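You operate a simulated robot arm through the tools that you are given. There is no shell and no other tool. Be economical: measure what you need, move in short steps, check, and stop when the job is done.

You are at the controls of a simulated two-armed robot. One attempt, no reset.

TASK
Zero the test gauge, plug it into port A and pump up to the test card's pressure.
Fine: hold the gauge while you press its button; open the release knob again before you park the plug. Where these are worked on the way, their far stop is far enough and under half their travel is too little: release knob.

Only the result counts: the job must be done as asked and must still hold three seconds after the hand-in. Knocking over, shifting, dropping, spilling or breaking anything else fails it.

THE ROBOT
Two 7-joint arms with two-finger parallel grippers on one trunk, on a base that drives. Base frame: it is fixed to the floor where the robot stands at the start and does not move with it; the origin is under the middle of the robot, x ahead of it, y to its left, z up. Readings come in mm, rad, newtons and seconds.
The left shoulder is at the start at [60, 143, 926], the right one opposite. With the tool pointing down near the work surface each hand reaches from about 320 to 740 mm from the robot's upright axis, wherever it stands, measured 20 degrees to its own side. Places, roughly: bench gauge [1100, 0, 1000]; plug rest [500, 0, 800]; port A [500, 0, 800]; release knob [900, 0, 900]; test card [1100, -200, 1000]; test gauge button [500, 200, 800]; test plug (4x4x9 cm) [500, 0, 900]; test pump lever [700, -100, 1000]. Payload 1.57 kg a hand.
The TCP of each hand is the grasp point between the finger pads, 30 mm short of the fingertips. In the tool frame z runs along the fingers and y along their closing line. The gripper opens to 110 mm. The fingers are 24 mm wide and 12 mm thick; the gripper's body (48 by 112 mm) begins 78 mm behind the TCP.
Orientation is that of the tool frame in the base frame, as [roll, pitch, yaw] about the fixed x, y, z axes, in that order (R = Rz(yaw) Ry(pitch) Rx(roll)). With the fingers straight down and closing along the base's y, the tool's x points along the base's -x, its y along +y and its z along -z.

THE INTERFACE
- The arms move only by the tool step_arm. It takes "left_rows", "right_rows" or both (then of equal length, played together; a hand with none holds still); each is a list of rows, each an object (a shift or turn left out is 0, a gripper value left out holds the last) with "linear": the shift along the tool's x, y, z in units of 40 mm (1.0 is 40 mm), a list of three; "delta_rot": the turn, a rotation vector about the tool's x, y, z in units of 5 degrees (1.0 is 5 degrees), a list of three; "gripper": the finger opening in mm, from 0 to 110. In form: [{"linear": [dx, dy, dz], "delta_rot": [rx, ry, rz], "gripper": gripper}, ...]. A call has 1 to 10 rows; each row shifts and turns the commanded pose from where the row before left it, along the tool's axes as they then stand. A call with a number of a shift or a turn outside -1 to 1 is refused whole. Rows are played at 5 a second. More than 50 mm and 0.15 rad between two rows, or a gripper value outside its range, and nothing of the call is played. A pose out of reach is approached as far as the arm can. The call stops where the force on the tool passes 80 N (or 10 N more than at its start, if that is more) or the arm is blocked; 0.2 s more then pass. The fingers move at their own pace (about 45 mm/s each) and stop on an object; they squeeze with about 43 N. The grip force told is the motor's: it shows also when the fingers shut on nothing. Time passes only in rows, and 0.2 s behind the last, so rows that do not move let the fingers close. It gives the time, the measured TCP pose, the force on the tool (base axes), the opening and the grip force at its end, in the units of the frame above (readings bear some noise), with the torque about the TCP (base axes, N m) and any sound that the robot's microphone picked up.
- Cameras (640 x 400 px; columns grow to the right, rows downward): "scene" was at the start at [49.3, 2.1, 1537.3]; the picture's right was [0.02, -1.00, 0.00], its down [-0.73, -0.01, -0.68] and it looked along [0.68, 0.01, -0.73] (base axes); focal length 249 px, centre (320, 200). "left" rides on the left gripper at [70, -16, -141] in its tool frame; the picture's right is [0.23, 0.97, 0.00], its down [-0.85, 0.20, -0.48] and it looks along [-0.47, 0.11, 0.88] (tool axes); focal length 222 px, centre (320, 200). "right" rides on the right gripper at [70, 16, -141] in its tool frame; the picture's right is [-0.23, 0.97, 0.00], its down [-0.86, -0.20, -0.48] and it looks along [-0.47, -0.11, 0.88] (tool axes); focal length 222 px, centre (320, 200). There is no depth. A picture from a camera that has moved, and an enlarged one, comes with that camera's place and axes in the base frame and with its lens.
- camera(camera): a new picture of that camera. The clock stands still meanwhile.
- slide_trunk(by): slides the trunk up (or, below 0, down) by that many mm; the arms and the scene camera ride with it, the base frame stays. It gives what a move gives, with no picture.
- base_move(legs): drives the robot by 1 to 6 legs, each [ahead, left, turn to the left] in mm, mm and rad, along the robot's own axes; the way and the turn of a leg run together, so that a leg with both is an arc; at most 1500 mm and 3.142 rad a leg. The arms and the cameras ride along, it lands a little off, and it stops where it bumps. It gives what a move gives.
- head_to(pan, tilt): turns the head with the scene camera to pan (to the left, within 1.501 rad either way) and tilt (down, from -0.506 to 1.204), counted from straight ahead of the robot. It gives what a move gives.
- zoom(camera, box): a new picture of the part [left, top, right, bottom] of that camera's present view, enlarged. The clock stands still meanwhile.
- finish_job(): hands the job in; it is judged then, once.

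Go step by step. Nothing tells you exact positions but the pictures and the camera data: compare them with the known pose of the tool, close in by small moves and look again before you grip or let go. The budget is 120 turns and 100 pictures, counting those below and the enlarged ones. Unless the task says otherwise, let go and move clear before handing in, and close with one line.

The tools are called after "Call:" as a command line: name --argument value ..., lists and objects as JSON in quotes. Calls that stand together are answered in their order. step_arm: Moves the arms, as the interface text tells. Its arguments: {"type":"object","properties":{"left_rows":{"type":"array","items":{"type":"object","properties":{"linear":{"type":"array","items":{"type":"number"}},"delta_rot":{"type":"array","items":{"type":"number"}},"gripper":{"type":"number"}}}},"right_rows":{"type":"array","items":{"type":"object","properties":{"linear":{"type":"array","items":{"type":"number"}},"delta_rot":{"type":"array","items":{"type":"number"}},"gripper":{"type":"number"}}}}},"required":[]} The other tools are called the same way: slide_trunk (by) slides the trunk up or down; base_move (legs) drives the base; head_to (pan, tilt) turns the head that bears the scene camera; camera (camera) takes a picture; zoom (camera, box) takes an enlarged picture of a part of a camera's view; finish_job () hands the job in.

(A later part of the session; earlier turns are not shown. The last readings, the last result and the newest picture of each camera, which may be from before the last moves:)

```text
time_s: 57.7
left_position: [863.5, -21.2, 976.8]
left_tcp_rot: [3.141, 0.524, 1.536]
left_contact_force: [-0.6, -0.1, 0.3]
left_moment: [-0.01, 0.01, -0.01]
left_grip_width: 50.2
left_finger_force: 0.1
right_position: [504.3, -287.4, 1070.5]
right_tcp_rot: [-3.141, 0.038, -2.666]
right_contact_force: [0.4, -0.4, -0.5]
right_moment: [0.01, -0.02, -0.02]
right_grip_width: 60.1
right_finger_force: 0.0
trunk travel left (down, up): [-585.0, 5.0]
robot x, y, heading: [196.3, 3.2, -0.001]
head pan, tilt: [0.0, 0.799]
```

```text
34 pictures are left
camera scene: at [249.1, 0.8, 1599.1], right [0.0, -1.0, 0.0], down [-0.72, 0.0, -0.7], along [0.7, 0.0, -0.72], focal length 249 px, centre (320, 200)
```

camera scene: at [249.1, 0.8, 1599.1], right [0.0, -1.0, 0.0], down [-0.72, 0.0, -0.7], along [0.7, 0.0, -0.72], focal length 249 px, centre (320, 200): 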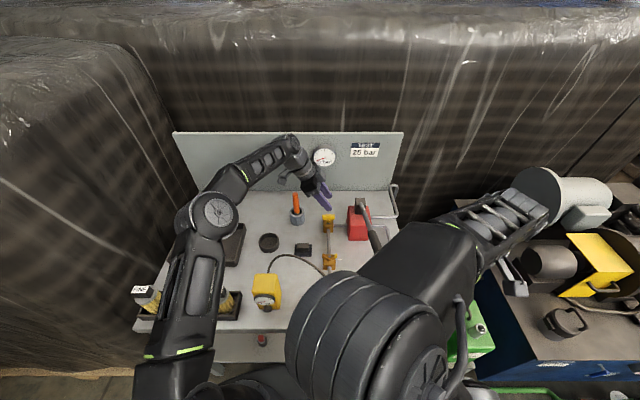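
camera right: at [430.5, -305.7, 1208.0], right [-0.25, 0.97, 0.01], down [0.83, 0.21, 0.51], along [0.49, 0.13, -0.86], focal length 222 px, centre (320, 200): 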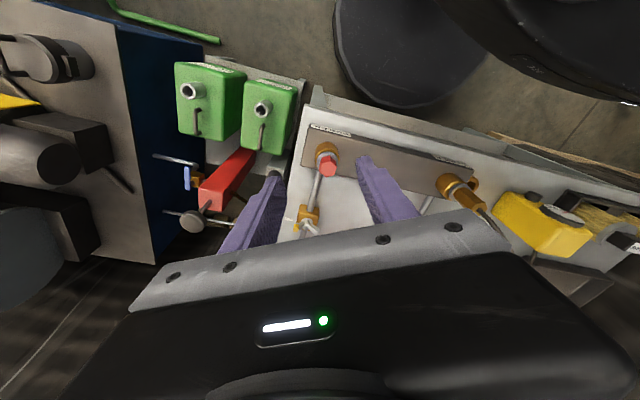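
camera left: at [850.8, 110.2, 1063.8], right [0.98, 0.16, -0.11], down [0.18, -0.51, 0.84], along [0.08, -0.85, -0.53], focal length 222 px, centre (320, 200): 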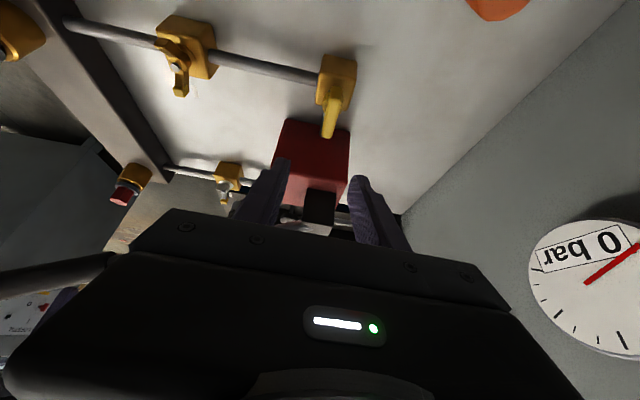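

Knob closed (handle now across the line), bench gauge 0. Next the right hand goes above the pump lever's handle (≈ (638,-148,1042)).

Call:
step_arm --right_rows '[{"linear": [0, 0, -0.8], "delta_rot": [0, 0, 1]}, {"linear": [0, 0, -0.8], "delta_rot": [0, 0, 1]}, {"delta_rot": [0, 0, 1]}, {"delta_rot": [0, 0, 1]}, {"delta_rot": [0, 0, 1]}, {"delta_rot": [0, -0.4, 0.5]}, {"linear": [-0.8, 0, 0]}, {"linear": [-0.8, 0.8, 0]}, {"linear": [-0.8, 0.9, 0]}, {"linear": [-0.8, 0.9, 0]}]'

Call:
camera --camera "right"

Call:
camera --camera "scene"

```text
time_s: 59.9
left_position: [862.4, -20.8, 976.8]
left_tcp_rot: [3.141, 0.524, 1.536]
left_contact_force: [0.5, -0.2, 0.0]
left_moment: [-0.03, -0.04, 0.02]
left_grip_width: 50.2
left_finger_force: 0.0
right_position: [630.9, -183.2, 1145.3]
right_tcp_rot: [3.125, 0.069, 3.138]
right_contact_force: [-0.4, 0.1, -0.2]
right_moment: [0.01, 0.02, 0.0]
right_grip_width: 59.7
right_finger_force: 0.0
trunk travel left (down, up): [-585.0, 5.0]
robot x, y, heading: [200.2, -0.7, 0.001]
head pan, tilt: [0.0, 0.799]
```

```text
33 pictures are left
camera right: at [551.7, -168.5, 1280.7], right [0.23, 0.97, 0.03], down [0.82, -0.21, 0.53], along [0.52, -0.1, -0.85], focal length 222 px, centre (320, 200)
```

right: 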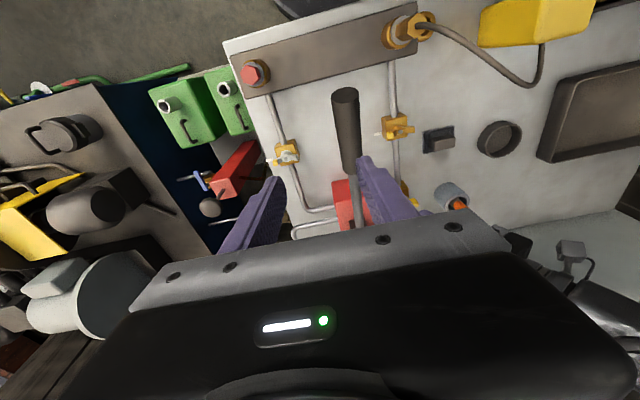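

```text
32 pictures are left
camera scene: at [249.3, 1.2, 1599.1], right [0.0, -1.0, 0.0], down [-0.72, 0.0, -0.7], along [0.7, 0.0, -0.72], focal length 249 px, centre (320, 200)
```

scene: 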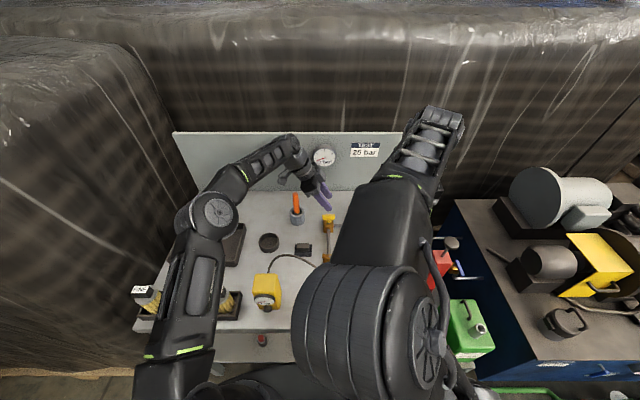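

Call:
step_arm --right_rows '[{"linear": [0, 0.85, 0], "delta_rot": [0.18, 0.8, 0]}, {"linear": [0, 0, 0.8]}, {"linear": [0, 0, 0.4]}, {}]'

Call:
camera --camera "right"

```text
time_s: 60.9
left_position: [861.5, -21.4, 977.6]
left_tcp_rot: [-3.141, 0.524, 1.537]
left_contact_force: [-0.1, 0.1, -0.8]
left_moment: [-0.04, 0.0, 0.01]
left_grip_width: 50.1
left_finger_force: 0.0
right_position: [630.3, -149.4, 1098.8]
right_tcp_rot: [3.14, 0.0, 3.138]
right_contact_force: [0.7, -0.2, 0.9]
right_moment: [-0.03, 0.03, 0.0]
right_grip_width: 60.0
right_finger_force: 0.1
trunk travel left (down, up): [-585.0, 5.0]
robot x, y, heading: [195.5, -4.3, 0.001]
head pan, tilt: [0.0, 0.799]
```

```text
31 pictures are left
camera right: at [560.6, -132.6, 1239.2], right [0.23, 0.97, 0.0], down [0.85, -0.2, 0.48], along [0.46, -0.11, -0.88], focal length 222 px, centre (320, 200)
```

right: 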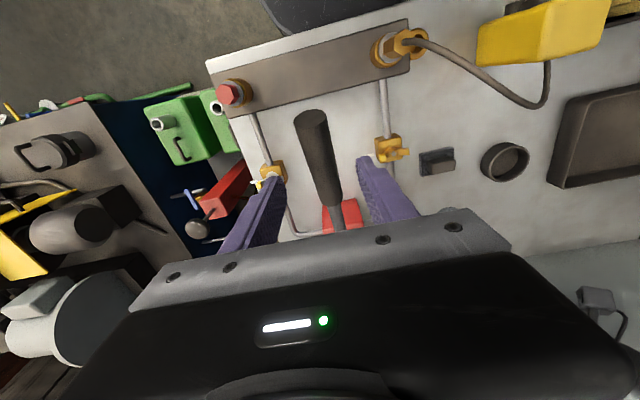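

Call:
step_arm --right_rows '[{"linear": [0, 0.03, 0.7]}, {"linear": [0, 0, 0.7]}, {"gripper": 30}, {"gripper": 10}, {"gripper": 10}, {"gripper": 10}]'

Call:
camera --camera "right"

```text
time_s: 62.3
left_position: [862.5, -20.6, 977.7]
left_tcp_rot: [-3.141, 0.524, 1.536]
left_contact_force: [0.0, -0.2, -0.6]
left_moment: [0.02, 0.03, 0.04]
left_grip_width: 49.9
left_finger_force: 0.0
right_position: [630.0, -147.2, 1041.3]
right_tcp_rot: [3.137, -0.003, 3.139]
right_contact_force: [-0.4, 8.7, -5.1]
right_moment: [0.15, -0.17, 0.19]
right_grip_width: 25.9
right_finger_force: 30.2
trunk travel left (down, up): [-585.0, 5.0]
robot x, y, heading: [195.4, -0.4, 0.005]
head pan, tilt: [0.0, 0.799]
```

```text
30 pictures are left
camera right: at [560.1, -130.1, 1182.2], right [0.23, 0.97, 0.0], down [0.86, -0.2, 0.48], along [0.46, -0.11, -0.88], focal length 222 px, centre (320, 200)
```

right: 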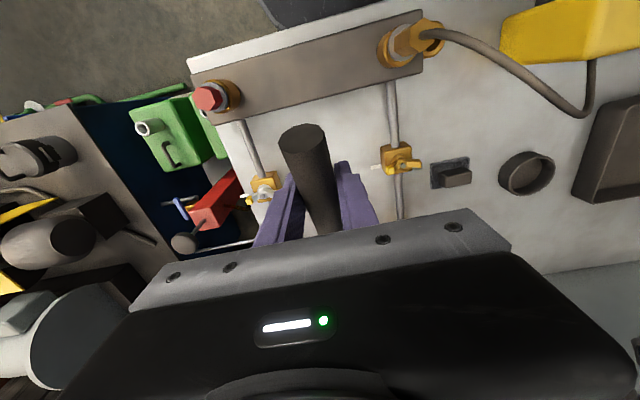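

Handle gripped (26 mm). First a small downward stroke to feel the lever.

Call:
step_arm --right_rows '[{"linear": [0.07, -0.02, 0.25]}, {"linear": [0.05, 0, 0.25]}, {}]'

Call:
step_arm --right_rows '[{"linear": [0.04, 0, 0.25]}, {"linear": [0.03, 0, 0.25]}, {}]'

Call:
zoom --camera "scene" --box '[250, 140, 400, 320]'

```text
time_s: 63.1
left_position: [860.9, -20.2, 977.7]
left_tcp_rot: [3.14, 0.527, 1.536]
left_contact_force: [0.8, -0.4, 0.0]
left_moment: [0.03, -0.01, 0.01]
left_grip_width: 50.2
left_finger_force: 0.0
right_position: [623.5, -147.4, 1021.9]
right_tcp_rot: [3.14, -0.001, 3.137]
right_contact_force: [-9.7, 15.3, 11.5]
right_moment: [0.14, -0.96, 0.15]
right_grip_width: 25.8
right_finger_force: 37.7
trunk travel left (down, up): [-585.0, 5.0]
robot x, y, heading: [196.4, -1.7, -0.001]
head pan, tilt: [0.0, 0.799]
```

```text
time_s: 63.9
left_position: [861.1, -19.2, 980.2]
left_tcp_rot: [3.138, 0.525, 1.534]
left_contact_force: [0.1, 0.7, -0.1]
left_moment: [0.01, 0.03, -0.02]
left_grip_width: 50.2
left_finger_force: 0.1
right_position: [619.6, -146.6, 1002.6]
right_tcp_rot: [3.14, -0.002, 3.138]
right_contact_force: [-17.6, 20.4, 12.2]
right_moment: [0.01, -0.74, 0.32]
right_grip_width: 26.0
right_finger_force: 37.0
trunk travel left (down, up): [-585.0, 5.0]
robot x, y, heading: [198.6, -1.3, 0.001]
head pan, tilt: [0.0, 0.799]
```

```text
2.22 times, centred on (325, 230) of scene
camera zoom: at [245.0, 4.0, 1599.3], right [0.0, -1.0, 0.0], down [-0.72, 0.0, -0.7], along [0.7, 0.0, -0.72], focal length 553 px, centre (309, 133)
```

zoom: 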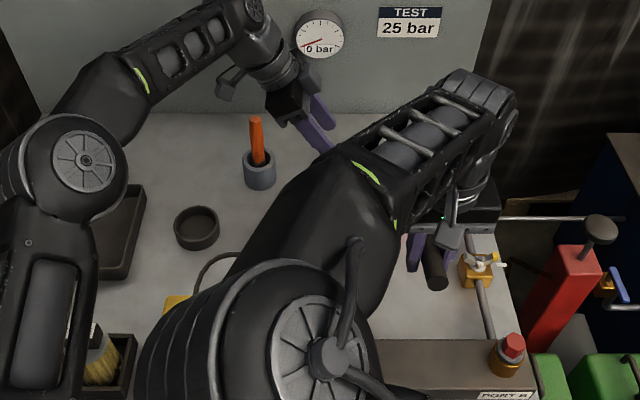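

Call:
step_arm --right_rows '[{"linear": [0.08, 0.1, 0]}, {"linear": [0.04, 0, 0.25]}, {"linear": [0.02, 0, 0.25]}, {}]'

Call:
step_arm --right_rows '[{"linear": [0.01, 0, 0.25]}, {"linear": [0, 0, 0.25]}, {}]'

Call:
zoom --camera "scene" --box '[290, 140, 400, 180]'

```text
time_s: 64.9
left_position: [862.5, -21.9, 977.9]
left_tcp_rot: [3.14, 0.524, 1.536]
left_contact_force: [0.2, 0.7, -0.4]
left_moment: [0.03, -0.05, -0.01]
left_grip_width: 50.0
left_finger_force: 0.1
right_position: [615.7, -147.0, 982.8]
right_tcp_rot: [-3.141, 0.001, 3.137]
right_contact_force: [-5.4, -1.0, 12.7]
right_moment: [0.08, -1.04, 0.36]
right_grip_width: 25.9
right_finger_force: 37.4
trunk travel left (down, up): [-585.0, 5.0]
robot x, y, heading: [196.4, -2.5, -0.003]
head pan, tilt: [0.0, 0.799]
```

```text
time_s: 65.7
left_position: [860.7, -21.6, 978.4]
left_tcp_rot: [3.139, 0.522, 1.535]
left_contact_force: [0.0, 0.5, -0.3]
left_moment: [0.02, 0.0, 0.01]
left_grip_width: 50.3
left_finger_force: 0.0
right_position: [613.7, -147.5, 962.5]
right_tcp_rot: [3.138, -0.003, 3.136]
right_contact_force: [-11.7, -10.7, 11.4]
right_moment: [0.06, -0.7, 0.24]
right_grip_width: 25.4
right_finger_force: 36.8
trunk travel left (down, up): [-585.0, 5.0]
robot x, y, heading: [198.4, 1.2, -0.003]
head pan, tilt: [0.0, 0.799]
```

```text
5.82 times, centred on (345, 160) of scene
camera zoom: at [246.0, -0.6, 1599.2], right [0.0, -1.0, 0.0], down [-0.72, 0.0, -0.7], along [0.7, 0.0, -0.72], focal length 1448 px, centre (174, 433)
```

zoom: 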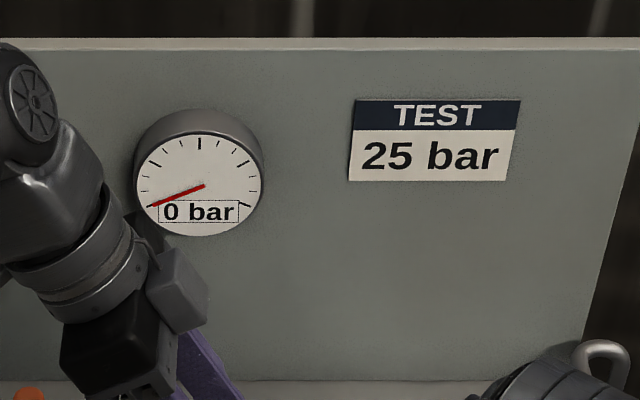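

Call:
step_arm --right_rows '[{"linear": [0.03, -0.03, 0.25]}, {"linear": [0, 0, 0.25]}, {"linear": [0, 0, 0.25]}, {}]'

Call:
zoom --camera "scene" --box '[240, 140, 400, 340]'

```text
time_s: 66.7
left_position: [862.4, -22.3, 977.9]
left_tcp_rot: [3.142, 0.522, 1.537]
left_contact_force: [0.0, 0.3, 0.4]
left_moment: [0.03, 0.0, 0.01]
left_grip_width: 50.0
left_finger_force: 0.1
right_position: [616.1, -146.9, 930.7]
right_tcp_rot: [3.139, 0.002, 3.139]
right_contact_force: [2.3, -10.0, 11.6]
right_moment: [0.12, -0.74, 0.24]
right_grip_width: 25.7
right_finger_force: 33.5
trunk travel left (down, up): [-585.0, 5.0]
robot x, y, heading: [198.8, -1.3, -0.0]
head pan, tilt: [0.0, 0.799]
```

```text
2.00 times, centred on (320, 240) of scene
camera zoom: at [248.3, -0.6, 1599.2], right [0.0, -1.0, 0.0], down [-0.72, 0.0, -0.7], along [0.7, 0.0, -0.72], focal length 498 px, centre (320, 120)
```

zoom: 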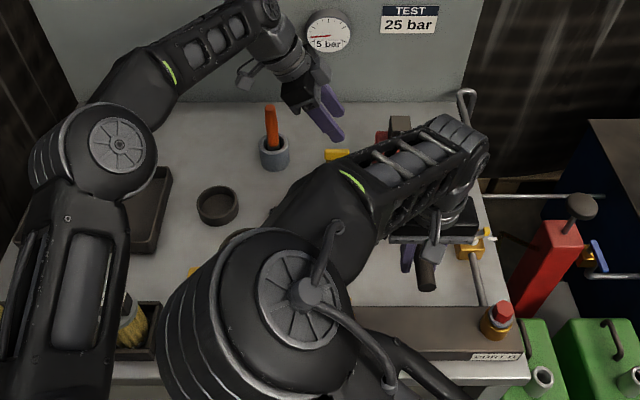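

The bench gauge jumped to 5 bar near the bottom of the stroke. Doing one full up-down stroke to confirm the increment.

Call:
step_arm --right_rows '[{"linear": [0.06, 0, -0.55]}, {"linear": [0, 0, -0.55]}, {"linear": [-0.08, 0, -0.55]}, {"linear": [-0.12, 0, -0.55]}, {"linear": [-0.18, 0, -0.55]}, {}]'

Call:
step_arm --right_rows '[{"linear": [0.18, 0, 0.55]}, {"linear": [0.12, 0, 0.55]}, {"linear": [0.08, 0, 0.55]}, {"linear": [0, 0, 0.55]}, {"linear": [-0.06, 0, 0.55]}, {}]'

Call:
zoom --camera "scene" --box '[290, 140, 370, 180]'

```text
time_s: 68.1
left_position: [862.8, -22.0, 976.7]
left_tcp_rot: [-3.141, 0.524, 1.536]
left_contact_force: [0.2, -0.2, 0.1]
left_moment: [-0.03, 0.04, 0.01]
left_grip_width: 49.6
left_finger_force: 0.1
right_position: [628.8, -147.0, 1039.5]
right_tcp_rot: [3.135, -0.006, 3.136]
right_contact_force: [-8.9, -1.1, -28.7]
right_moment: [0.07, 0.08, 0.12]
right_grip_width: 25.9
right_finger_force: 36.8
trunk travel left (down, up): [-585.0, 5.0]
robot x, y, heading: [200.1, 2.3, -0.0]
head pan, tilt: [0.0, 0.799]
```

```text
time_s: 69.5
left_position: [859.9, -21.9, 978.9]
left_tcp_rot: [3.138, 0.524, 1.533]
left_contact_force: [0.1, -0.4, -0.6]
left_moment: [0.01, -0.01, -0.01]
left_grip_width: 50.4
left_finger_force: 0.1
right_position: [612.6, -147.9, 931.1]
right_tcp_rot: [3.138, -0.002, 3.137]
right_contact_force: [-15.8, -5.7, 10.8]
right_moment: [0.12, -0.68, 0.2]
right_grip_width: 25.8
right_finger_force: 36.8
trunk travel left (down, up): [-585.0, 5.0]
robot x, y, heading: [198.1, 2.0, -0.002]
head pan, tilt: [0.0, 0.799]
```

```text
8.00 times, centred on (330, 160) of scene
camera zoom: at [245.6, 0.2, 1599.2], right [0.0, -1.0, 0.0], down [-0.72, 0.0, -0.7], along [0.7, 0.0, -0.72], focal length 1991 px, centre (240, 520)
```

zoom: 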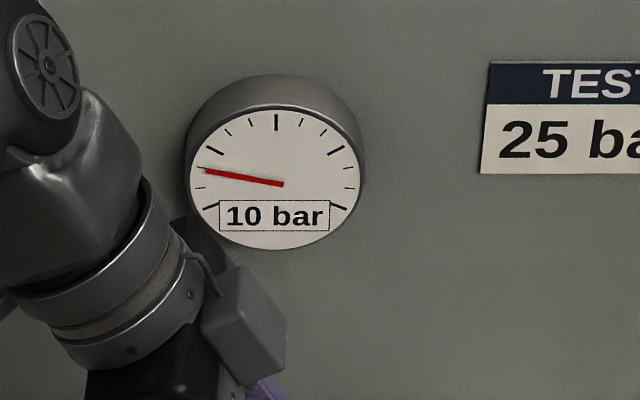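

10 bar: 5 bar per stroke. Two more strokes, then I check.

Call:
step_arm --right_rows '[{"linear": [0.06, 0, -0.55]}, {"linear": [0, 0, -0.55]}, {"linear": [-0.08, 0, -0.55]}, {"linear": [-0.12, 0, -0.55]}, {"linear": [-0.18, 0, -0.55]}, {}]'

Call:
step_arm --right_rows '[{"linear": [0.18, 0, 0.55]}, {"linear": [0.12, 0, 0.55]}, {"linear": [0.08, 0, 0.55]}, {"linear": [0, 0, 0.55]}, {"linear": [-0.06, 0, 0.55]}, {}]'

Call:
step_arm --right_rows '[{"linear": [0.06, 0, -0.55]}, {"linear": [0, 0, -0.55]}, {"linear": [-0.08, 0, -0.55]}, {"linear": [-0.12, 0, -0.55]}, {"linear": [-0.18, 0, -0.55]}, {}]'

Call:
step_arm --right_rows '[{"linear": [0.18, 0, 0.55]}, {"linear": [0.12, 0, 0.55]}, {"linear": [0.08, 0, 0.55]}, {"linear": [0, 0, 0.55]}, {"linear": [-0.06, 0, 0.55]}, {}]'

Call:
zoom --camera "scene" --box '[290, 140, 370, 180]'

```text
time_s: 70.9
left_position: [862.4, -20.3, 977.7]
left_tcp_rot: [-3.14, 0.523, 1.536]
left_contact_force: [0.5, 0.3, -0.1]
left_moment: [0.01, 0.0, 0.02]
left_grip_width: 50.2
left_finger_force: 0.0
right_position: [627.8, -146.8, 1039.7]
right_tcp_rot: [3.137, -0.008, 3.14]
right_contact_force: [-9.6, 3.5, -27.8]
right_moment: [0.31, 0.02, 0.71]
right_grip_width: 25.9
right_finger_force: 37.4
trunk travel left (down, up): [-585.0, 5.0]
robot x, y, heading: [199.4, 1.0, 0.003]
head pan, tilt: [0.0, 0.799]
```

```text
time_s: 72.3
left_position: [860.6, -22.8, 979.8]
left_tcp_rot: [3.138, 0.523, 1.534]
left_contact_force: [-0.7, -0.1, -0.1]
left_moment: [0.01, -0.01, -0.02]
left_grip_width: 50.1
left_finger_force: 0.0
right_position: [611.2, -147.4, 930.8]
right_tcp_rot: [3.141, -0.004, 3.137]
right_contact_force: [-18.7, -5.0, 10.5]
right_moment: [0.07, -0.28, 0.18]
right_grip_width: 25.6
right_finger_force: 37.3
trunk travel left (down, up): [-585.0, 5.0]
robot x, y, heading: [198.2, -4.6, 0.0]
head pan, tilt: [0.0, 0.799]
```

```text
time_s: 73.7
left_position: [862.0, -21.4, 978.3]
left_tcp_rot: [-3.141, 0.524, 1.537]
left_contact_force: [-0.3, -0.9, -0.2]
left_moment: [0.0, 0.03, 0.02]
left_grip_width: 50.2
left_finger_force: 0.0
right_position: [627.8, -147.2, 1041.8]
right_tcp_rot: [3.136, -0.004, 3.138]
right_contact_force: [-2.6, -0.3, -11.2]
right_moment: [0.13, -0.12, 0.1]
right_grip_width: 25.9
right_finger_force: 23.2
trunk travel left (down, up): [-585.0, 5.0]
robot x, y, heading: [199.0, -0.9, 0.004]
head pan, tilt: [0.0, 0.799]
```

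```text
time_s: 75.1
left_position: [860.3, -22.6, 978.4]
left_tcp_rot: [3.14, 0.524, 1.534]
left_contact_force: [-0.3, -0.1, 0.3]
left_moment: [0.0, -0.02, 0.0]
left_grip_width: 50.5
left_finger_force: 0.1
right_position: [611.3, -146.7, 932.2]
right_tcp_rot: [3.141, -0.002, 3.135]
right_contact_force: [-17.7, 0.2, 10.4]
right_moment: [0.0, -0.32, 0.3]
right_grip_width: 25.5
right_finger_force: 37.0
trunk travel left (down, up): [-585.0, 5.0]
robot x, y, heading: [197.8, -1.8, 0.003]
head pan, tilt: [0.0, 0.799]
```

```text
8.00 times, centred on (330, 160) of scene
camera zoom: at [245.5, 0.8, 1599.2], right [0.0, -1.0, 0.0], down [-0.72, 0.0, -0.7], along [0.7, 0.0, -0.72], focal length 1991 px, centre (240, 520)
```

zoom: 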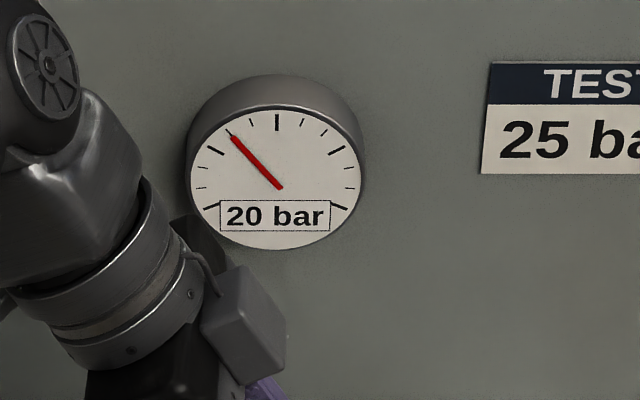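

20 bar – one last stroke.

Call:
step_arm --right_rows '[{"linear": [0.06, 0, -0.55]}, {"linear": [0, 0, -0.55]}, {"linear": [-0.08, 0, -0.55]}, {"linear": [-0.12, 0, -0.55]}, {"linear": [-0.18, 0, -0.55]}, {}]'

Call:
step_arm --right_rows '[{"linear": [0.18, 0, 0.55]}, {"linear": [0.12, 0, 0.55]}, {"linear": [0.08, 0, 0.55]}, {"linear": [0, 0, 0.55]}, {"linear": [-0.06, 0, 0.55]}, {}]'

Call:
zoom --camera "scene" --box '[290, 140, 370, 180]'

```text
time_s: 76.5
left_position: [862.7, -21.5, 977.3]
left_tcp_rot: [-3.141, 0.524, 1.537]
left_contact_force: [0.8, 1.2, -0.3]
left_moment: [0.01, 0.01, 0.02]
left_grip_width: 50.2
left_finger_force: 0.1
right_position: [626.6, -147.0, 1038.4]
right_tcp_rot: [3.138, -0.007, 3.136]
right_contact_force: [-0.1, 2.1, -28.7]
right_moment: [0.09, 0.11, 0.31]
right_grip_width: 25.9
right_finger_force: 37.8
trunk travel left (down, up): [-585.0, 5.0]
robot x, y, heading: [201.1, 3.5, -0.003]
head pan, tilt: [0.0, 0.799]
```

```text
time_s: 77.9
left_position: [860.5, -21.7, 979.5]
left_tcp_rot: [3.14, 0.524, 1.535]
left_contact_force: [-0.2, 0.0, -0.4]
left_moment: [-0.03, -0.03, 0.0]
left_grip_width: 50.1
left_finger_force: 0.0
right_position: [611.4, -147.3, 930.1]
right_tcp_rot: [3.139, -0.003, 3.134]
right_contact_force: [-21.3, -0.9, 9.3]
right_moment: [0.0, -0.11, 0.27]
right_grip_width: 25.4
right_finger_force: 36.5
trunk travel left (down, up): [-585.0, 5.0]
robot x, y, heading: [195.8, -2.7, -0.004]
head pan, tilt: [0.0, 0.799]
```

```text
8.00 times, centred on (330, 160) of scene
camera zoom: at [245.0, 0.8, 1599.2], right [0.0, -1.0, 0.0], down [-0.72, 0.0, -0.7], along [0.7, 0.0, -0.72], focal length 1991 px, centre (240, 520)
```

zoom: 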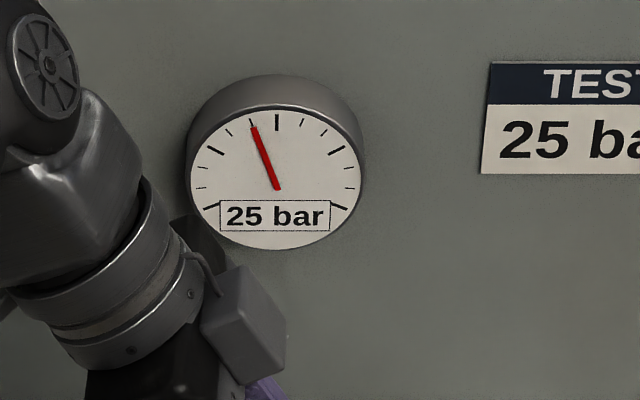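

25 bar reached. Returning the lever to the top, letting go and lifting off, then checking the test gauge.

Call:
step_arm --right_rows '[{"linear": [0.06, 0, -0.55]}, {"linear": [0, 0, -0.55]}, {"linear": [-0.08, 0, -0.55]}, {"linear": [-0.12, 0, -0.55]}, {"linear": [-0.18, 0, -0.5]}, {}, {"gripper": 60}, {"gripper": 60}, {}]'

Call:
step_arm --right_rows '[{"linear": [0, 0, -0.9]}, {"linear": [0, 0, -0.9]}, {"linear": [0, 0, -0.6]}, {"linear": [0, -1, 0]}, {"linear": [0, -1, 0]}, {"linear": [0, -1, 0]}, {"linear": [0.5, -0.5, 0]}, {"linear": [1, 0, 0]}]'

Call:
camera --camera "scene"

```text
time_s: 79.9
left_position: [862.1, -21.7, 978.5]
left_tcp_rot: [-3.139, 0.523, 1.537]
left_contact_force: [-0.7, 0.0, -0.3]
left_moment: [0.03, 0.0, -0.01]
left_grip_width: 50.2
left_finger_force: 0.0
right_position: [625.7, -147.0, 1040.3]
right_tcp_rot: [3.139, -0.003, 3.139]
right_contact_force: [0.7, -0.5, 0.7]
right_moment: [-0.01, -0.01, 0.0]
right_grip_width: 59.9
right_finger_force: 0.0
trunk travel left (down, up): [-585.0, 5.0]
robot x, y, heading: [198.9, -2.6, -0.002]
head pan, tilt: [0.0, 0.799]
```

```text
time_s: 81.7
left_position: [861.2, -21.4, 978.3]
left_tcp_rot: [3.14, 0.524, 1.535]
left_contact_force: [0.5, -0.1, -0.1]
left_moment: [0.02, -0.05, 0.03]
left_grip_width: 50.2
left_finger_force: 0.0
right_position: [566.0, -285.4, 1135.8]
right_tcp_rot: [3.14, 0.001, 3.139]
right_contact_force: [0.0, -0.2, -0.1]
right_moment: [-0.05, -0.06, 0.01]
right_grip_width: 59.9
right_finger_force: 0.1
trunk travel left (down, up): [-585.0, 5.0]
robot x, y, heading: [203.6, -1.3, -0.003]
head pan, tilt: [0.0, 0.799]
```

```text
23 pictures are left
camera scene: at [247.4, 1.1, 1599.2], right [0.0, -1.0, 0.0], down [-0.72, 0.0, -0.7], along [0.7, 0.0, -0.72], focal length 249 px, centre (320, 200)
```

scene: 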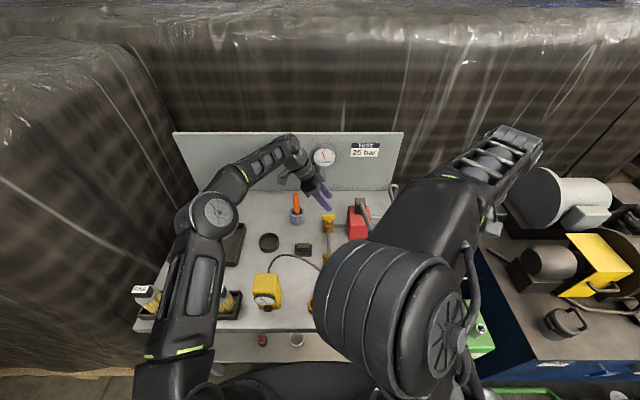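

Call:
zoom --camera "scene" --box '[240, 140, 400, 320]'

Call:
zoom --camera "scene" --box '[240, 270, 300, 320]'

```text
2.22 times, centred on (320, 230) of scene
camera zoom: at [247.4, 1.1, 1599.2], right [0.0, -1.0, 0.0], down [-0.72, 0.0, -0.7], along [0.7, 0.0, -0.72], focal length 553 px, centre (320, 133)
```

zoom: 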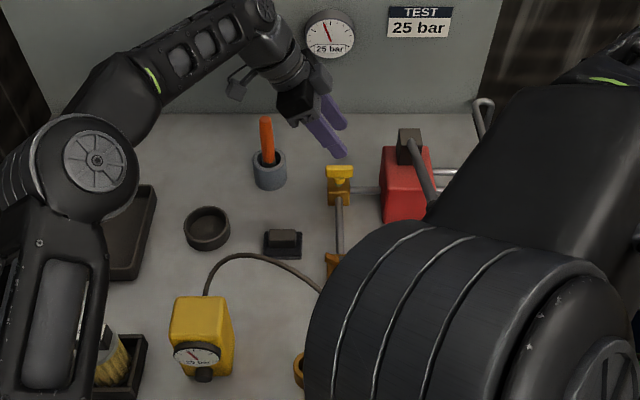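

```text
8.00 times, centred on (270, 295) of scene
camera zoom: at [247.4, 1.1, 1599.2], right [0.0, -1.0, 0.0], down [-0.72, 0.0, -0.7], along [0.7, 0.0, -0.72], focal length 1991 px, centre (720, -560)
```

zoom: 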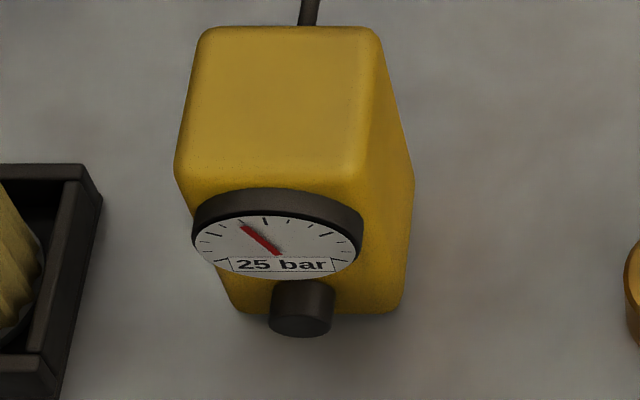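

Both gauges read 25 bar. Now I open the release knob again: left hand straight down on it, grip, and turn back 90°.

Call:
step_arm --left_rows '[{"linear": [0.4, 0, 0.69]}, {"linear": [0.4, 0, 0.69]}, {"linear": [0.3, 0, 0.52]}, {}]'

Call:
zoom --camera "left" --box '[200, 60, 440, 240]'

```text
time_s: 82.7
left_position: [863.6, -21.6, 890.3]
left_tcp_rot: [3.139, 0.523, 1.535]
left_contact_force: [0.3, 0.0, -0.5]
left_moment: [-0.01, 0.01, -0.01]
left_grip_width: 50.1
left_finger_force: 0.0
right_position: [567.1, -284.9, 1134.8]
right_tcp_rot: [3.138, -0.001, 3.137]
right_contact_force: [0.5, 0.3, -0.3]
right_moment: [-0.01, -0.02, 0.03]
right_grip_width: 59.5
right_finger_force: 0.0
trunk travel left (down, up): [-585.0, 5.0]
robot x, y, heading: [199.0, 0.6, -0.002]
head pan, tilt: [0.0, 0.799]
```

```text
2.22 times, centred on (320, 150) of left
camera zoom: at [851.5, 110.1, 976.1], right [0.98, 0.16, -0.11], down [0.18, -0.51, 0.84], along [0.08, -0.85, -0.53], focal length 494 px, centre (320, 311)
```

zoom: 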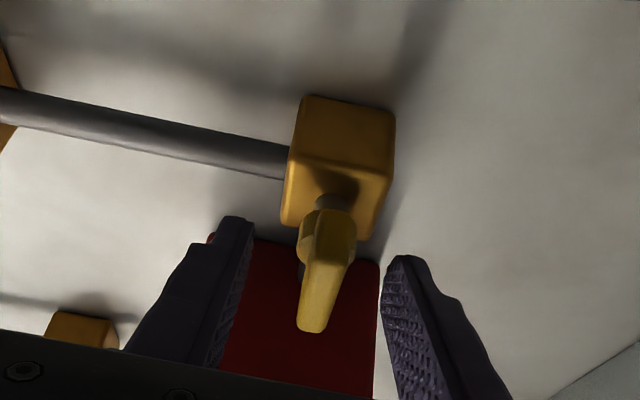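

Call:
step_arm --left_rows '[{"gripper": 20}, {"gripper": 5}, {"gripper": 5}, {"gripper": 5}, {"linear": [0, -0.022, 0], "delta_rot": [-0.5, 0, -0.866]}, {"linear": [0, -0.022, 0], "delta_rot": [-0.5, 0, -0.866]}, {"linear": [0, -0.022, 0], "delta_rot": [-0.5, 0, -0.866]}, {"linear": [0, -0.022, 0], "delta_rot": [-0.5, 0, -0.866]}, {"linear": [0, -0.022, 0], "delta_rot": [-0.5, 0, -0.866]}, {}]'

Call:
step_arm --left_rows '[{"linear": [0, -0.022, 0], "delta_rot": [-0.5, 0, -0.866]}, {"linear": [0, -0.022, 0], "delta_rot": [-0.5, 0, -0.866]}, {"linear": [0, -0.022, 0], "delta_rot": [-0.5, 0, -0.866]}, {"linear": [0, -0.022, 0], "delta_rot": [-0.5, 0, -0.866]}, {"linear": [0, -0.022, 0], "delta_rot": [-0.5, 0, -0.866]}, {}]'

```text
time_s: 84.9
left_position: [859.7, -23.4, 891.0]
left_tcp_rot: [3.139, 0.525, 1.974]
left_contact_force: [13.1, -2.4, 6.0]
left_moment: [-0.38, -0.52, 0.13]
left_grip_width: 13.9
left_finger_force: 29.8
right_position: [568.4, -284.8, 1134.7]
right_tcp_rot: [3.14, -0.001, 3.137]
right_contact_force: [-0.6, 0.1, -0.3]
right_moment: [-0.01, 0.01, 0.0]
right_grip_width: 60.1
right_finger_force: 0.1
trunk travel left (down, up): [-585.0, 5.0]
robot x, y, heading: [201.8, 1.2, 0.003]
head pan, tilt: [0.0, 0.799]
```

```text
time_s: 86.3
left_position: [856.7, -24.8, 890.9]
left_tcp_rot: [-3.141, 0.522, 2.41]
left_contact_force: [15.7, -5.0, 5.0]
left_moment: [0.0, -0.27, 0.11]
left_grip_width: 13.7
left_finger_force: 30.5
right_position: [568.3, -284.5, 1133.4]
right_tcp_rot: [3.14, -0.001, 3.14]
right_contact_force: [-0.3, -0.7, 0.2]
right_moment: [-0.01, 0.02, -0.01]
right_grip_width: 60.0
right_finger_force: 0.1
trunk travel left (down, up): [-585.0, 5.0]
robot x, y, heading: [200.4, 1.3, -0.002]
head pan, tilt: [0.0, 0.799]
```

Call:
step_arm --left_rows '[{"linear": [0, -0.018, 0], "delta_rot": [-0.5, 0, -0.866]}, {"linear": [0, -0.022, 0], "delta_rot": [-0.5, 0, -0.866]}, {"linear": [0, -0.022, 0], "delta_rot": [-0.5, 0, -0.866]}, {"linear": [0, -0.022, 0], "delta_rot": [-0.5, 0, -0.866]}, {"linear": [0, -0.022, 0], "delta_rot": [-0.5, 0, -0.866]}, {"linear": [0, -0.022, 0], "delta_rot": [-0.5, 0, -0.866]}, {"linear": [0, -0.022, 0], "delta_rot": [-0.5, 0, -0.866]}, {"linear": [0, -0.022, 0], "delta_rot": [-0.5, 0, -0.866]}, {}]'

Call:
step_arm --left_rows '[{"delta_rot": [-0.5, 0, -0.866]}, {}]'

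Call:
zoom --camera "scene" --box '[290, 140, 370, 180]'

Call:
zoom --camera "left" --box '[200, 60, 440, 240]'

```text
time_s: 88.3
left_position: [852.3, -31.2, 889.5]
left_tcp_rot: [-3.138, 0.528, 3.11]
left_contact_force: [11.8, -6.5, 10.3]
left_moment: [-0.25, -0.92, -0.07]
left_grip_width: 13.9
left_finger_force: 29.9
right_position: [567.4, -285.9, 1134.6]
right_tcp_rot: [3.139, -0.001, 3.138]
right_contact_force: [-0.4, -0.1, -0.5]
right_moment: [0.02, -0.02, 0.0]
right_grip_width: 60.0
right_finger_force: 0.0
trunk travel left (down, up): [-585.0, 5.0]
robot x, y, heading: [200.3, 2.7, -0.001]
head pan, tilt: [0.0, 0.799]
```

```text
time_s: 88.9
left_position: [851.6, -33.3, 890.5]
left_tcp_rot: [-3.14, 0.526, -3.09]
left_contact_force: [12.9, -8.1, 5.6]
left_moment: [-0.75, -0.85, -0.48]
left_grip_width: 14.0
left_finger_force: 29.9
right_position: [568.7, -285.2, 1134.8]
right_tcp_rot: [3.137, -0.001, 3.137]
right_contact_force: [-0.6, -0.5, 0.1]
right_moment: [0.0, 0.01, -0.01]
right_grip_width: 60.1
right_finger_force: 0.0
trunk travel left (down, up): [-585.0, 5.0]
robot x, y, heading: [194.0, -0.4, -0.001]
head pan, tilt: [0.0, 0.799]
```

```text
8.00 times, centred on (330, 160) of scene
camera zoom: at [249.5, -0.4, 1599.0], right [0.0, -1.0, 0.0], down [-0.72, 0.0, -0.7], along [0.7, 0.0, -0.72], focal length 1991 px, centre (240, 520)
```

zoom: 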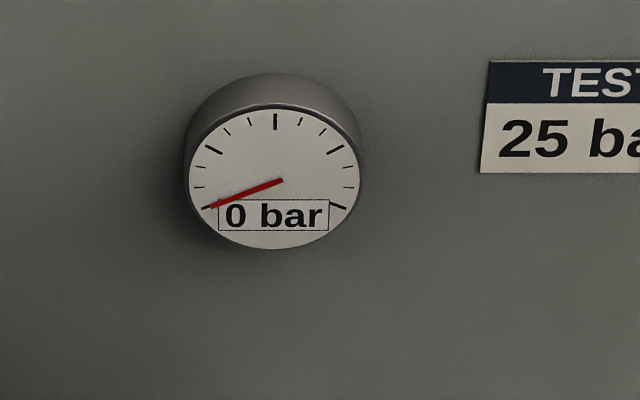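

```text
2.22 times, centred on (320, 150) of left
camera zoom: at [722.2, -55.7, 975.7], right [-0.25, 0.96, -0.12], down [0.49, 0.23, 0.84], along [0.84, 0.15, -0.53], focal length 494 px, centre (320, 311)
```

zoom: 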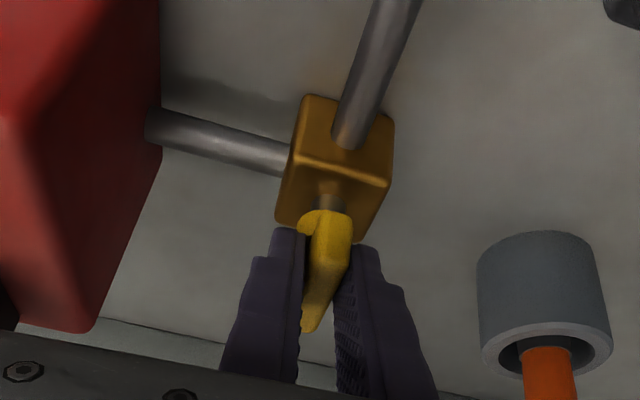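

Pressure released to 0 bar and knob at its open stop. Letting go, lifting the left hand clear, then backing the base to the original spot for the plug.

Call:
step_arm --left_rows '[{"delta_rot": [0.3, 0, 0.52]}, {"gripper": 50}, {"gripper": 50}, {}, {"linear": [-0.4, 0, -0.69]}, {"linear": [-0.45, 0, -0.78]}, {"linear": [-0.45, 0, -0.78]}, {"linear": [-0.45, 0.3, -0.4]}, {"linear": [0, 1, 0]}, {"linear": [0, 1, 0]}]'

Call:
step_arm --left_rows '[{"linear": [0, 1, 0]}, {"linear": [0, 1, 0]}, {"linear": [0, 1, 0]}, {}]'

Call:
camera --camera "scene"

```text
time_s: 91.1
left_position: [857.7, 60.8, 1015.9]
left_tcp_rot: [-3.139, 0.522, 3.14]
left_contact_force: [0.0, -0.9, -0.2]
left_moment: [0.01, 0.01, -0.03]
left_grip_width: 50.0
left_finger_force: 0.1
right_position: [566.8, -284.8, 1134.8]
right_tcp_rot: [3.139, -0.003, 3.139]
right_contact_force: [0.4, -0.1, -1.0]
right_moment: [0.0, -0.03, 0.03]
right_grip_width: 60.2
right_finger_force: 0.1
trunk travel left (down, up): [-585.0, 5.0]
robot x, y, heading: [203.0, -1.0, 0.004]
head pan, tilt: [0.0, 0.799]
```

```text
time_s: 92.1
left_position: [858.6, 180.3, 1019.1]
left_tcp_rot: [3.14, 0.525, 3.141]
left_contact_force: [-0.1, 0.2, 0.8]
left_moment: [-0.01, 0.02, -0.01]
left_grip_width: 49.9
left_finger_force: 0.1
right_position: [567.5, -285.7, 1133.7]
right_tcp_rot: [3.138, -0.002, 3.138]
right_contact_force: [0.0, -0.4, -0.4]
right_moment: [0.03, 0.03, 0.01]
right_grip_width: 59.8
right_finger_force: 0.0
trunk travel left (down, up): [-585.0, 5.0]
robot x, y, heading: [197.7, -3.8, 0.004]
head pan, tilt: [0.0, 0.799]
```

```text
17 pictures are left
camera scene: at [248.8, -0.3, 1599.1], right [0.0, -1.0, 0.0], down [-0.72, 0.0, -0.7], along [0.7, 0.0, -0.72], focal length 249 px, centre (320, 200)
```

scene: 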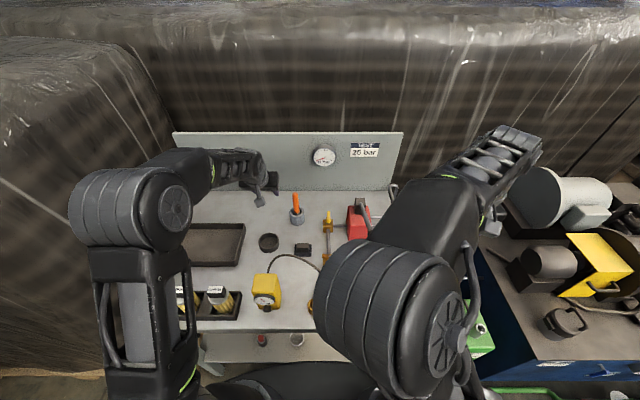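

Call:
base_move --legs '[[-200, 0, 0]]'

Call:
head_to --pan 0.0 --tilt 0.85

Call:
step_arm --right_rows '[{"linear": [-0.5, 0.9, 0.3], "delta_rot": [0, 0, -1]}, {"linear": [0, 0, 0.7], "delta_rot": [0, 0, -1]}, {"linear": [0, 0, 0.7], "delta_rot": [0, 0, -1]}, {"linear": [0, 0, 0.6], "delta_rot": [0, 0, -1]}, {"delta_rot": [0, 0, -1]}, {"delta_rot": [0, 0, -1]}, {"delta_rot": [0, 0, -1]}, {"delta_rot": [0, 0, -1]}, {"delta_rot": [0, 0, -1]}, {"delta_rot": [0, 0, -1]}]'

```text
time_s: 93.7
left_position: [661.2, 183.0, 1019.0]
left_tcp_rot: [-3.141, 0.525, -3.138]
left_contact_force: [-0.5, -1.1, 0.8]
left_moment: [-0.02, -0.01, -0.02]
left_grip_width: 50.3
left_finger_force: 0.1
right_position: [369.6, -284.5, 1135.7]
right_tcp_rot: [3.14, -0.001, -3.141]
right_contact_force: [0.6, -0.1, -0.1]
right_moment: [0.01, -0.03, -0.01]
right_grip_width: 59.7
right_finger_force: 0.2
trunk travel left (down, up): [-585.0, 5.0]
robot x, y, heading: [-1.9, -1.7, 0.003]
head pan, tilt: [0.0, 0.799]
```

```text
time_s: 94.3
left_position: [661.2, 182.0, 1016.7]
left_tcp_rot: [3.142, 0.52, -3.138]
left_contact_force: [0.6, 0.8, -0.5]
left_moment: [0.04, -0.01, 0.01]
left_grip_width: 50.2
left_finger_force: 0.0
right_position: [371.0, -284.2, 1134.4]
right_tcp_rot: [3.14, -0.001, -3.14]
right_contact_force: [0.5, 0.8, -0.1]
right_moment: [0.0, 0.0, -0.01]
right_grip_width: 60.2
right_finger_force: 0.1
trunk travel left (down, up): [-585.0, 5.0]
robot x, y, heading: [2.0, -1.9, 0.003]
head pan, tilt: [0.0, 0.85]
```

```text
time_s: 96.5
left_position: [661.5, 181.5, 1018.3]
left_tcp_rot: [3.141, 0.524, -3.141]
left_contact_force: [-0.1, 0.0, -0.5]
left_moment: [0.0, 0.04, -0.02]
left_grip_width: 50.0
left_finger_force: 0.1
right_position: [390.7, -246.6, 1043.3]
right_tcp_rot: [3.139, 0.003, -2.268]
right_contact_force: [0.1, 0.3, 0.5]
right_moment: [-0.01, 0.01, -0.02]
right_grip_width: 60.3
right_finger_force: 0.1
trunk travel left (down, up): [-585.0, 5.0]
robot x, y, heading: [2.0, 2.7, 0.002]
head pan, tilt: [0.0, 0.85]
```

Call:
step_arm --right_rows '[{"delta_rot": [0, 0, -0.87]}, {"delta_rot": [0, 0, -0.86]}, {"delta_rot": [0, -1, 0]}, {"delta_rot": [0, -1, 0]}, {"delta_rot": [0, -1, 0]}, {"delta_rot": [0, -1, 0]}, {"delta_rot": [0, -1, 0]}, {"delta_rot": [0, -1, 0]}, {"delta_rot": [0, -1, 0]}, {"delta_rot": [0, -1, 0]}]'

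Call:
step_arm --right_rows '[{"delta_rot": [0, -1, 0]}, {"delta_rot": [0, -1, 0]}, {"delta_rot": [0, -0.37, 0]}, {}]'

Call:
camera --camera "scene"

```text
time_s: 98.7
left_position: [661.1, 181.7, 1018.2]
left_tcp_rot: [3.141, 0.523, -3.138]
left_contact_force: [-0.4, 0.0, 1.1]
left_moment: [0.01, 0.01, -0.01]
left_grip_width: 50.2
left_finger_force: 0.1
right_position: [390.7, -248.4, 1042.9]
right_tcp_rot: [3.138, 0.702, -2.121]
right_contact_force: [-0.6, -0.6, -0.9]
right_moment: [-0.02, -0.01, 0.01]
right_grip_width: 59.8
right_finger_force: 0.1
trunk travel left (down, up): [-585.0, 5.0]
robot x, y, heading: [1.7, -2.2, 0.002]
head pan, tilt: [0.0, 0.85]
```

```text
time_s: 99.7
left_position: [661.0, 182.1, 1017.7]
left_tcp_rot: [-3.141, 0.524, -3.138]
left_contact_force: [0.0, 0.0, 0.3]
left_moment: [0.01, -0.02, -0.03]
left_grip_width: 50.3
left_finger_force: 0.1
right_position: [390.4, -248.0, 1043.5]
right_tcp_rot: [3.139, 0.907, -2.12]
right_contact_force: [1.5, 0.6, -0.1]
right_moment: [0.01, 0.02, 0.04]
right_grip_width: 60.3
right_finger_force: 0.0
trunk travel left (down, up): [-585.0, 5.0]
robot x, y, heading: [5.0, -2.0, 0.003]
head pan, tilt: [0.0, 0.85]
```

```text
16 pictures are left
camera scene: at [49.3, 0.6, 1595.1], right [0.0, -1.0, 0.0], down [-0.75, 0.0, -0.66], along [0.66, 0.0, -0.75], focal length 249 px, centre (320, 200)
```

scene: 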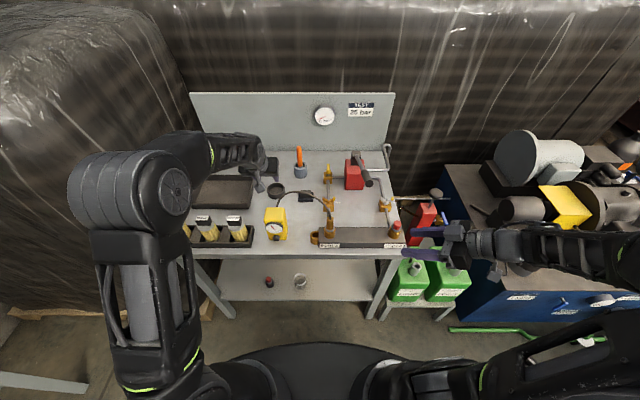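

Call:
step_arm --right_rows '[{"linear": [-0.26, -0.097, 0.87]}, {"linear": [-0.26, -0.097, 0.87]}, {"linear": [-0.26, -0.097, 0.87]}, {"linear": [-0.26, -0.097, 0.87]}, {"linear": [-0.26, -0.097, 0.87]}, {"linear": [-0.26, -0.097, 0.87]}, {}]'

Call:
zoom --camera "scene" --box '[300, 190, 380, 250]'

```text
time_s: 101.3
left_position: [660.8, 180.5, 1018.3]
left_tcp_rot: [3.141, 0.522, -3.137]
left_contact_force: [0.0, -0.7, 1.1]
left_moment: [0.03, 0.0, 0.01]
left_grip_width: 50.1
left_finger_force: 0.0
right_position: [515.6, -86.6, 963.4]
right_tcp_rot: [3.139, 0.906, -2.12]
right_contact_force: [0.1, -0.5, 0.0]
right_moment: [0.02, 0.04, -0.02]
right_grip_width: 59.9
right_finger_force: 0.1
trunk travel left (down, up): [-585.0, 5.0]
robot x, y, heading: [3.2, -1.5, 0.005]
head pan, tilt: [0.0, 0.85]
```

```text
6.67 times, centred on (340, 220) of scene
camera zoom: at [48.7, 0.0, 1595.1], right [0.0, -1.0, 0.0], down [-0.75, 0.0, -0.66], along [0.66, 0.0, -0.75], focal length 1659 px, centre (187, 67)
```

zoom: 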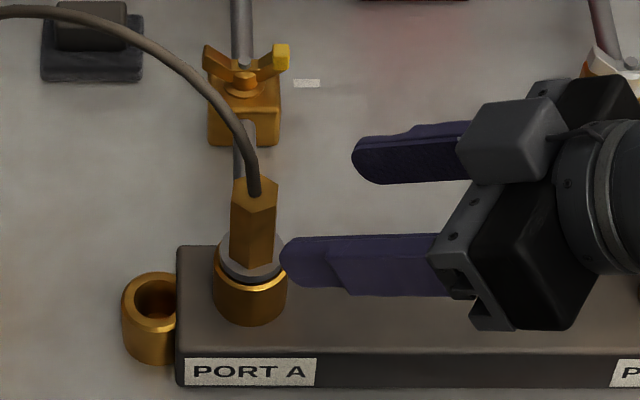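

Call:
step_arm --right_rows '[{"linear": [0.01, 0, 0.7]}, {"linear": [0.01, 0, 0.7]}, {"linear": [0.01, 0, 0.63]}, {}]'

Call:
zoom --camera "scene" --box '[310, 200, 360, 240]'

```text
time_s: 102.3
left_position: [661.2, 182.0, 1018.1]
left_tcp_rot: [-3.141, 0.523, -3.139]
left_contact_force: [-0.6, 0.1, -0.5]
left_moment: [0.0, -0.02, 0.01]
left_grip_width: 49.9
left_finger_force: 0.0
right_position: [549.8, -31.6, 912.3]
right_tcp_rot: [3.138, 0.905, -2.12]
right_contact_force: [-0.7, 0.4, -0.2]
right_moment: [0.01, 0.0, -0.01]
right_grip_width: 60.1
right_finger_force: 0.0
trunk travel left (down, up): [-585.0, 5.0]
robot x, y, heading: [2.7, -1.7, 0.002]
head pan, tilt: [0.0, 0.85]
```

```text
10.00 times, centred on (335, 220) of scene
camera zoom: at [48.9, 0.2, 1595.1], right [0.0, -1.0, 0.0], down [-0.75, 0.0, -0.66], along [0.66, 0.0, -0.75], focal length 2489 px, centre (170, 0)
```

zoom: 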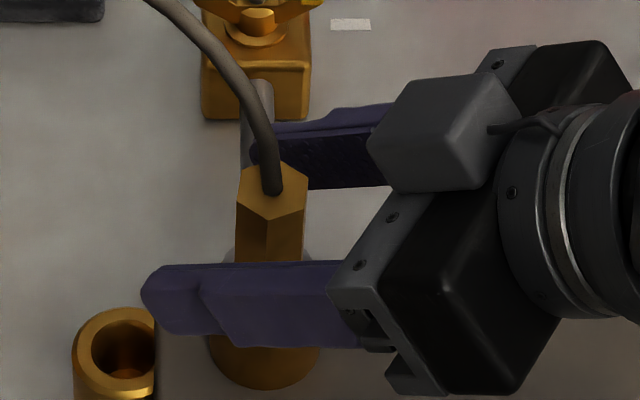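

Call:
step_arm --right_rows '[{"gripper": 30}, {"gripper": 10}, {"gripper": 10}, {"gripper": 10}, {"gripper": 10}, {"linear": [-0.157, 0, -0.123]}, {"linear": [-0.157, 0, -0.123]}, {}]'

Call:
step_arm --right_rows '[{"linear": [-0.2, 0, -0.155]}, {"linear": [-0.2, 0, -0.155]}, {"linear": [-0.2, 0, -0.155]}, {}]'

Call:
zoom --camera "scene" --box '[300, 190, 360, 250]'

```text
time_s: 104.1
left_position: [662.0, 181.4, 1016.9]
left_tcp_rot: [3.14, 0.524, -3.138]
left_contact_force: [0.2, 0.6, 0.3]
left_moment: [0.02, 0.0, -0.01]
left_grip_width: 50.3
left_finger_force: 0.1
right_position: [549.3, -32.6, 928.0]
right_tcp_rot: [3.139, 0.906, -2.121]
right_contact_force: [0.0, 0.7, -0.9]
right_moment: [-0.03, 0.01, 0.01]
right_grip_width: 25.1
right_finger_force: 36.2
trunk travel left (down, up): [-585.0, 5.0]
robot x, y, heading: [4.7, -2.2, 0.005]
head pan, tilt: [0.0, 0.85]
```

```text
time_s: 105.1
left_position: [661.6, 183.3, 1017.3]
left_tcp_rot: [3.141, 0.523, -3.139]
left_contact_force: [-0.4, -0.8, -0.3]
left_moment: [0.0, -0.01, -0.01]
left_grip_width: 50.1
left_finger_force: 0.2
right_position: [549.5, -32.9, 957.3]
right_tcp_rot: [3.138, 0.905, -2.121]
right_contact_force: [-0.1, 0.2, -1.6]
right_moment: [-0.03, 0.02, 0.02]
right_grip_width: 25.3
right_finger_force: 36.1
trunk travel left (down, up): [-585.0, 5.0]
robot x, y, heading: [5.0, 4.2, 0.003]
head pan, tilt: [0.0, 0.85]
```

```text
6.67 times, centred on (330, 220) of scene
camera zoom: at [49.5, 0.3, 1595.1], right [0.0, -1.0, 0.0], down [-0.75, 0.0, -0.66], along [0.66, 0.0, -0.75], focal length 1659 px, centre (253, 67)
```

zoom: 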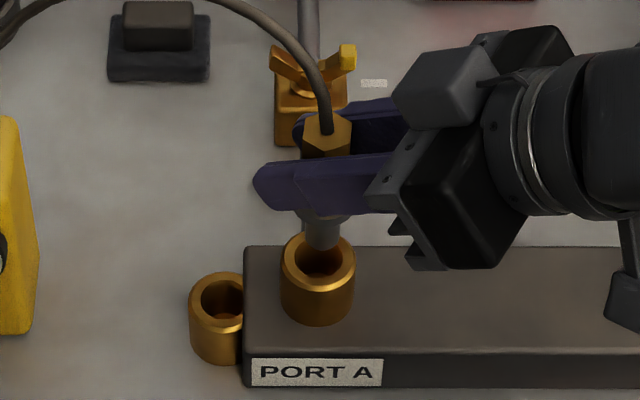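

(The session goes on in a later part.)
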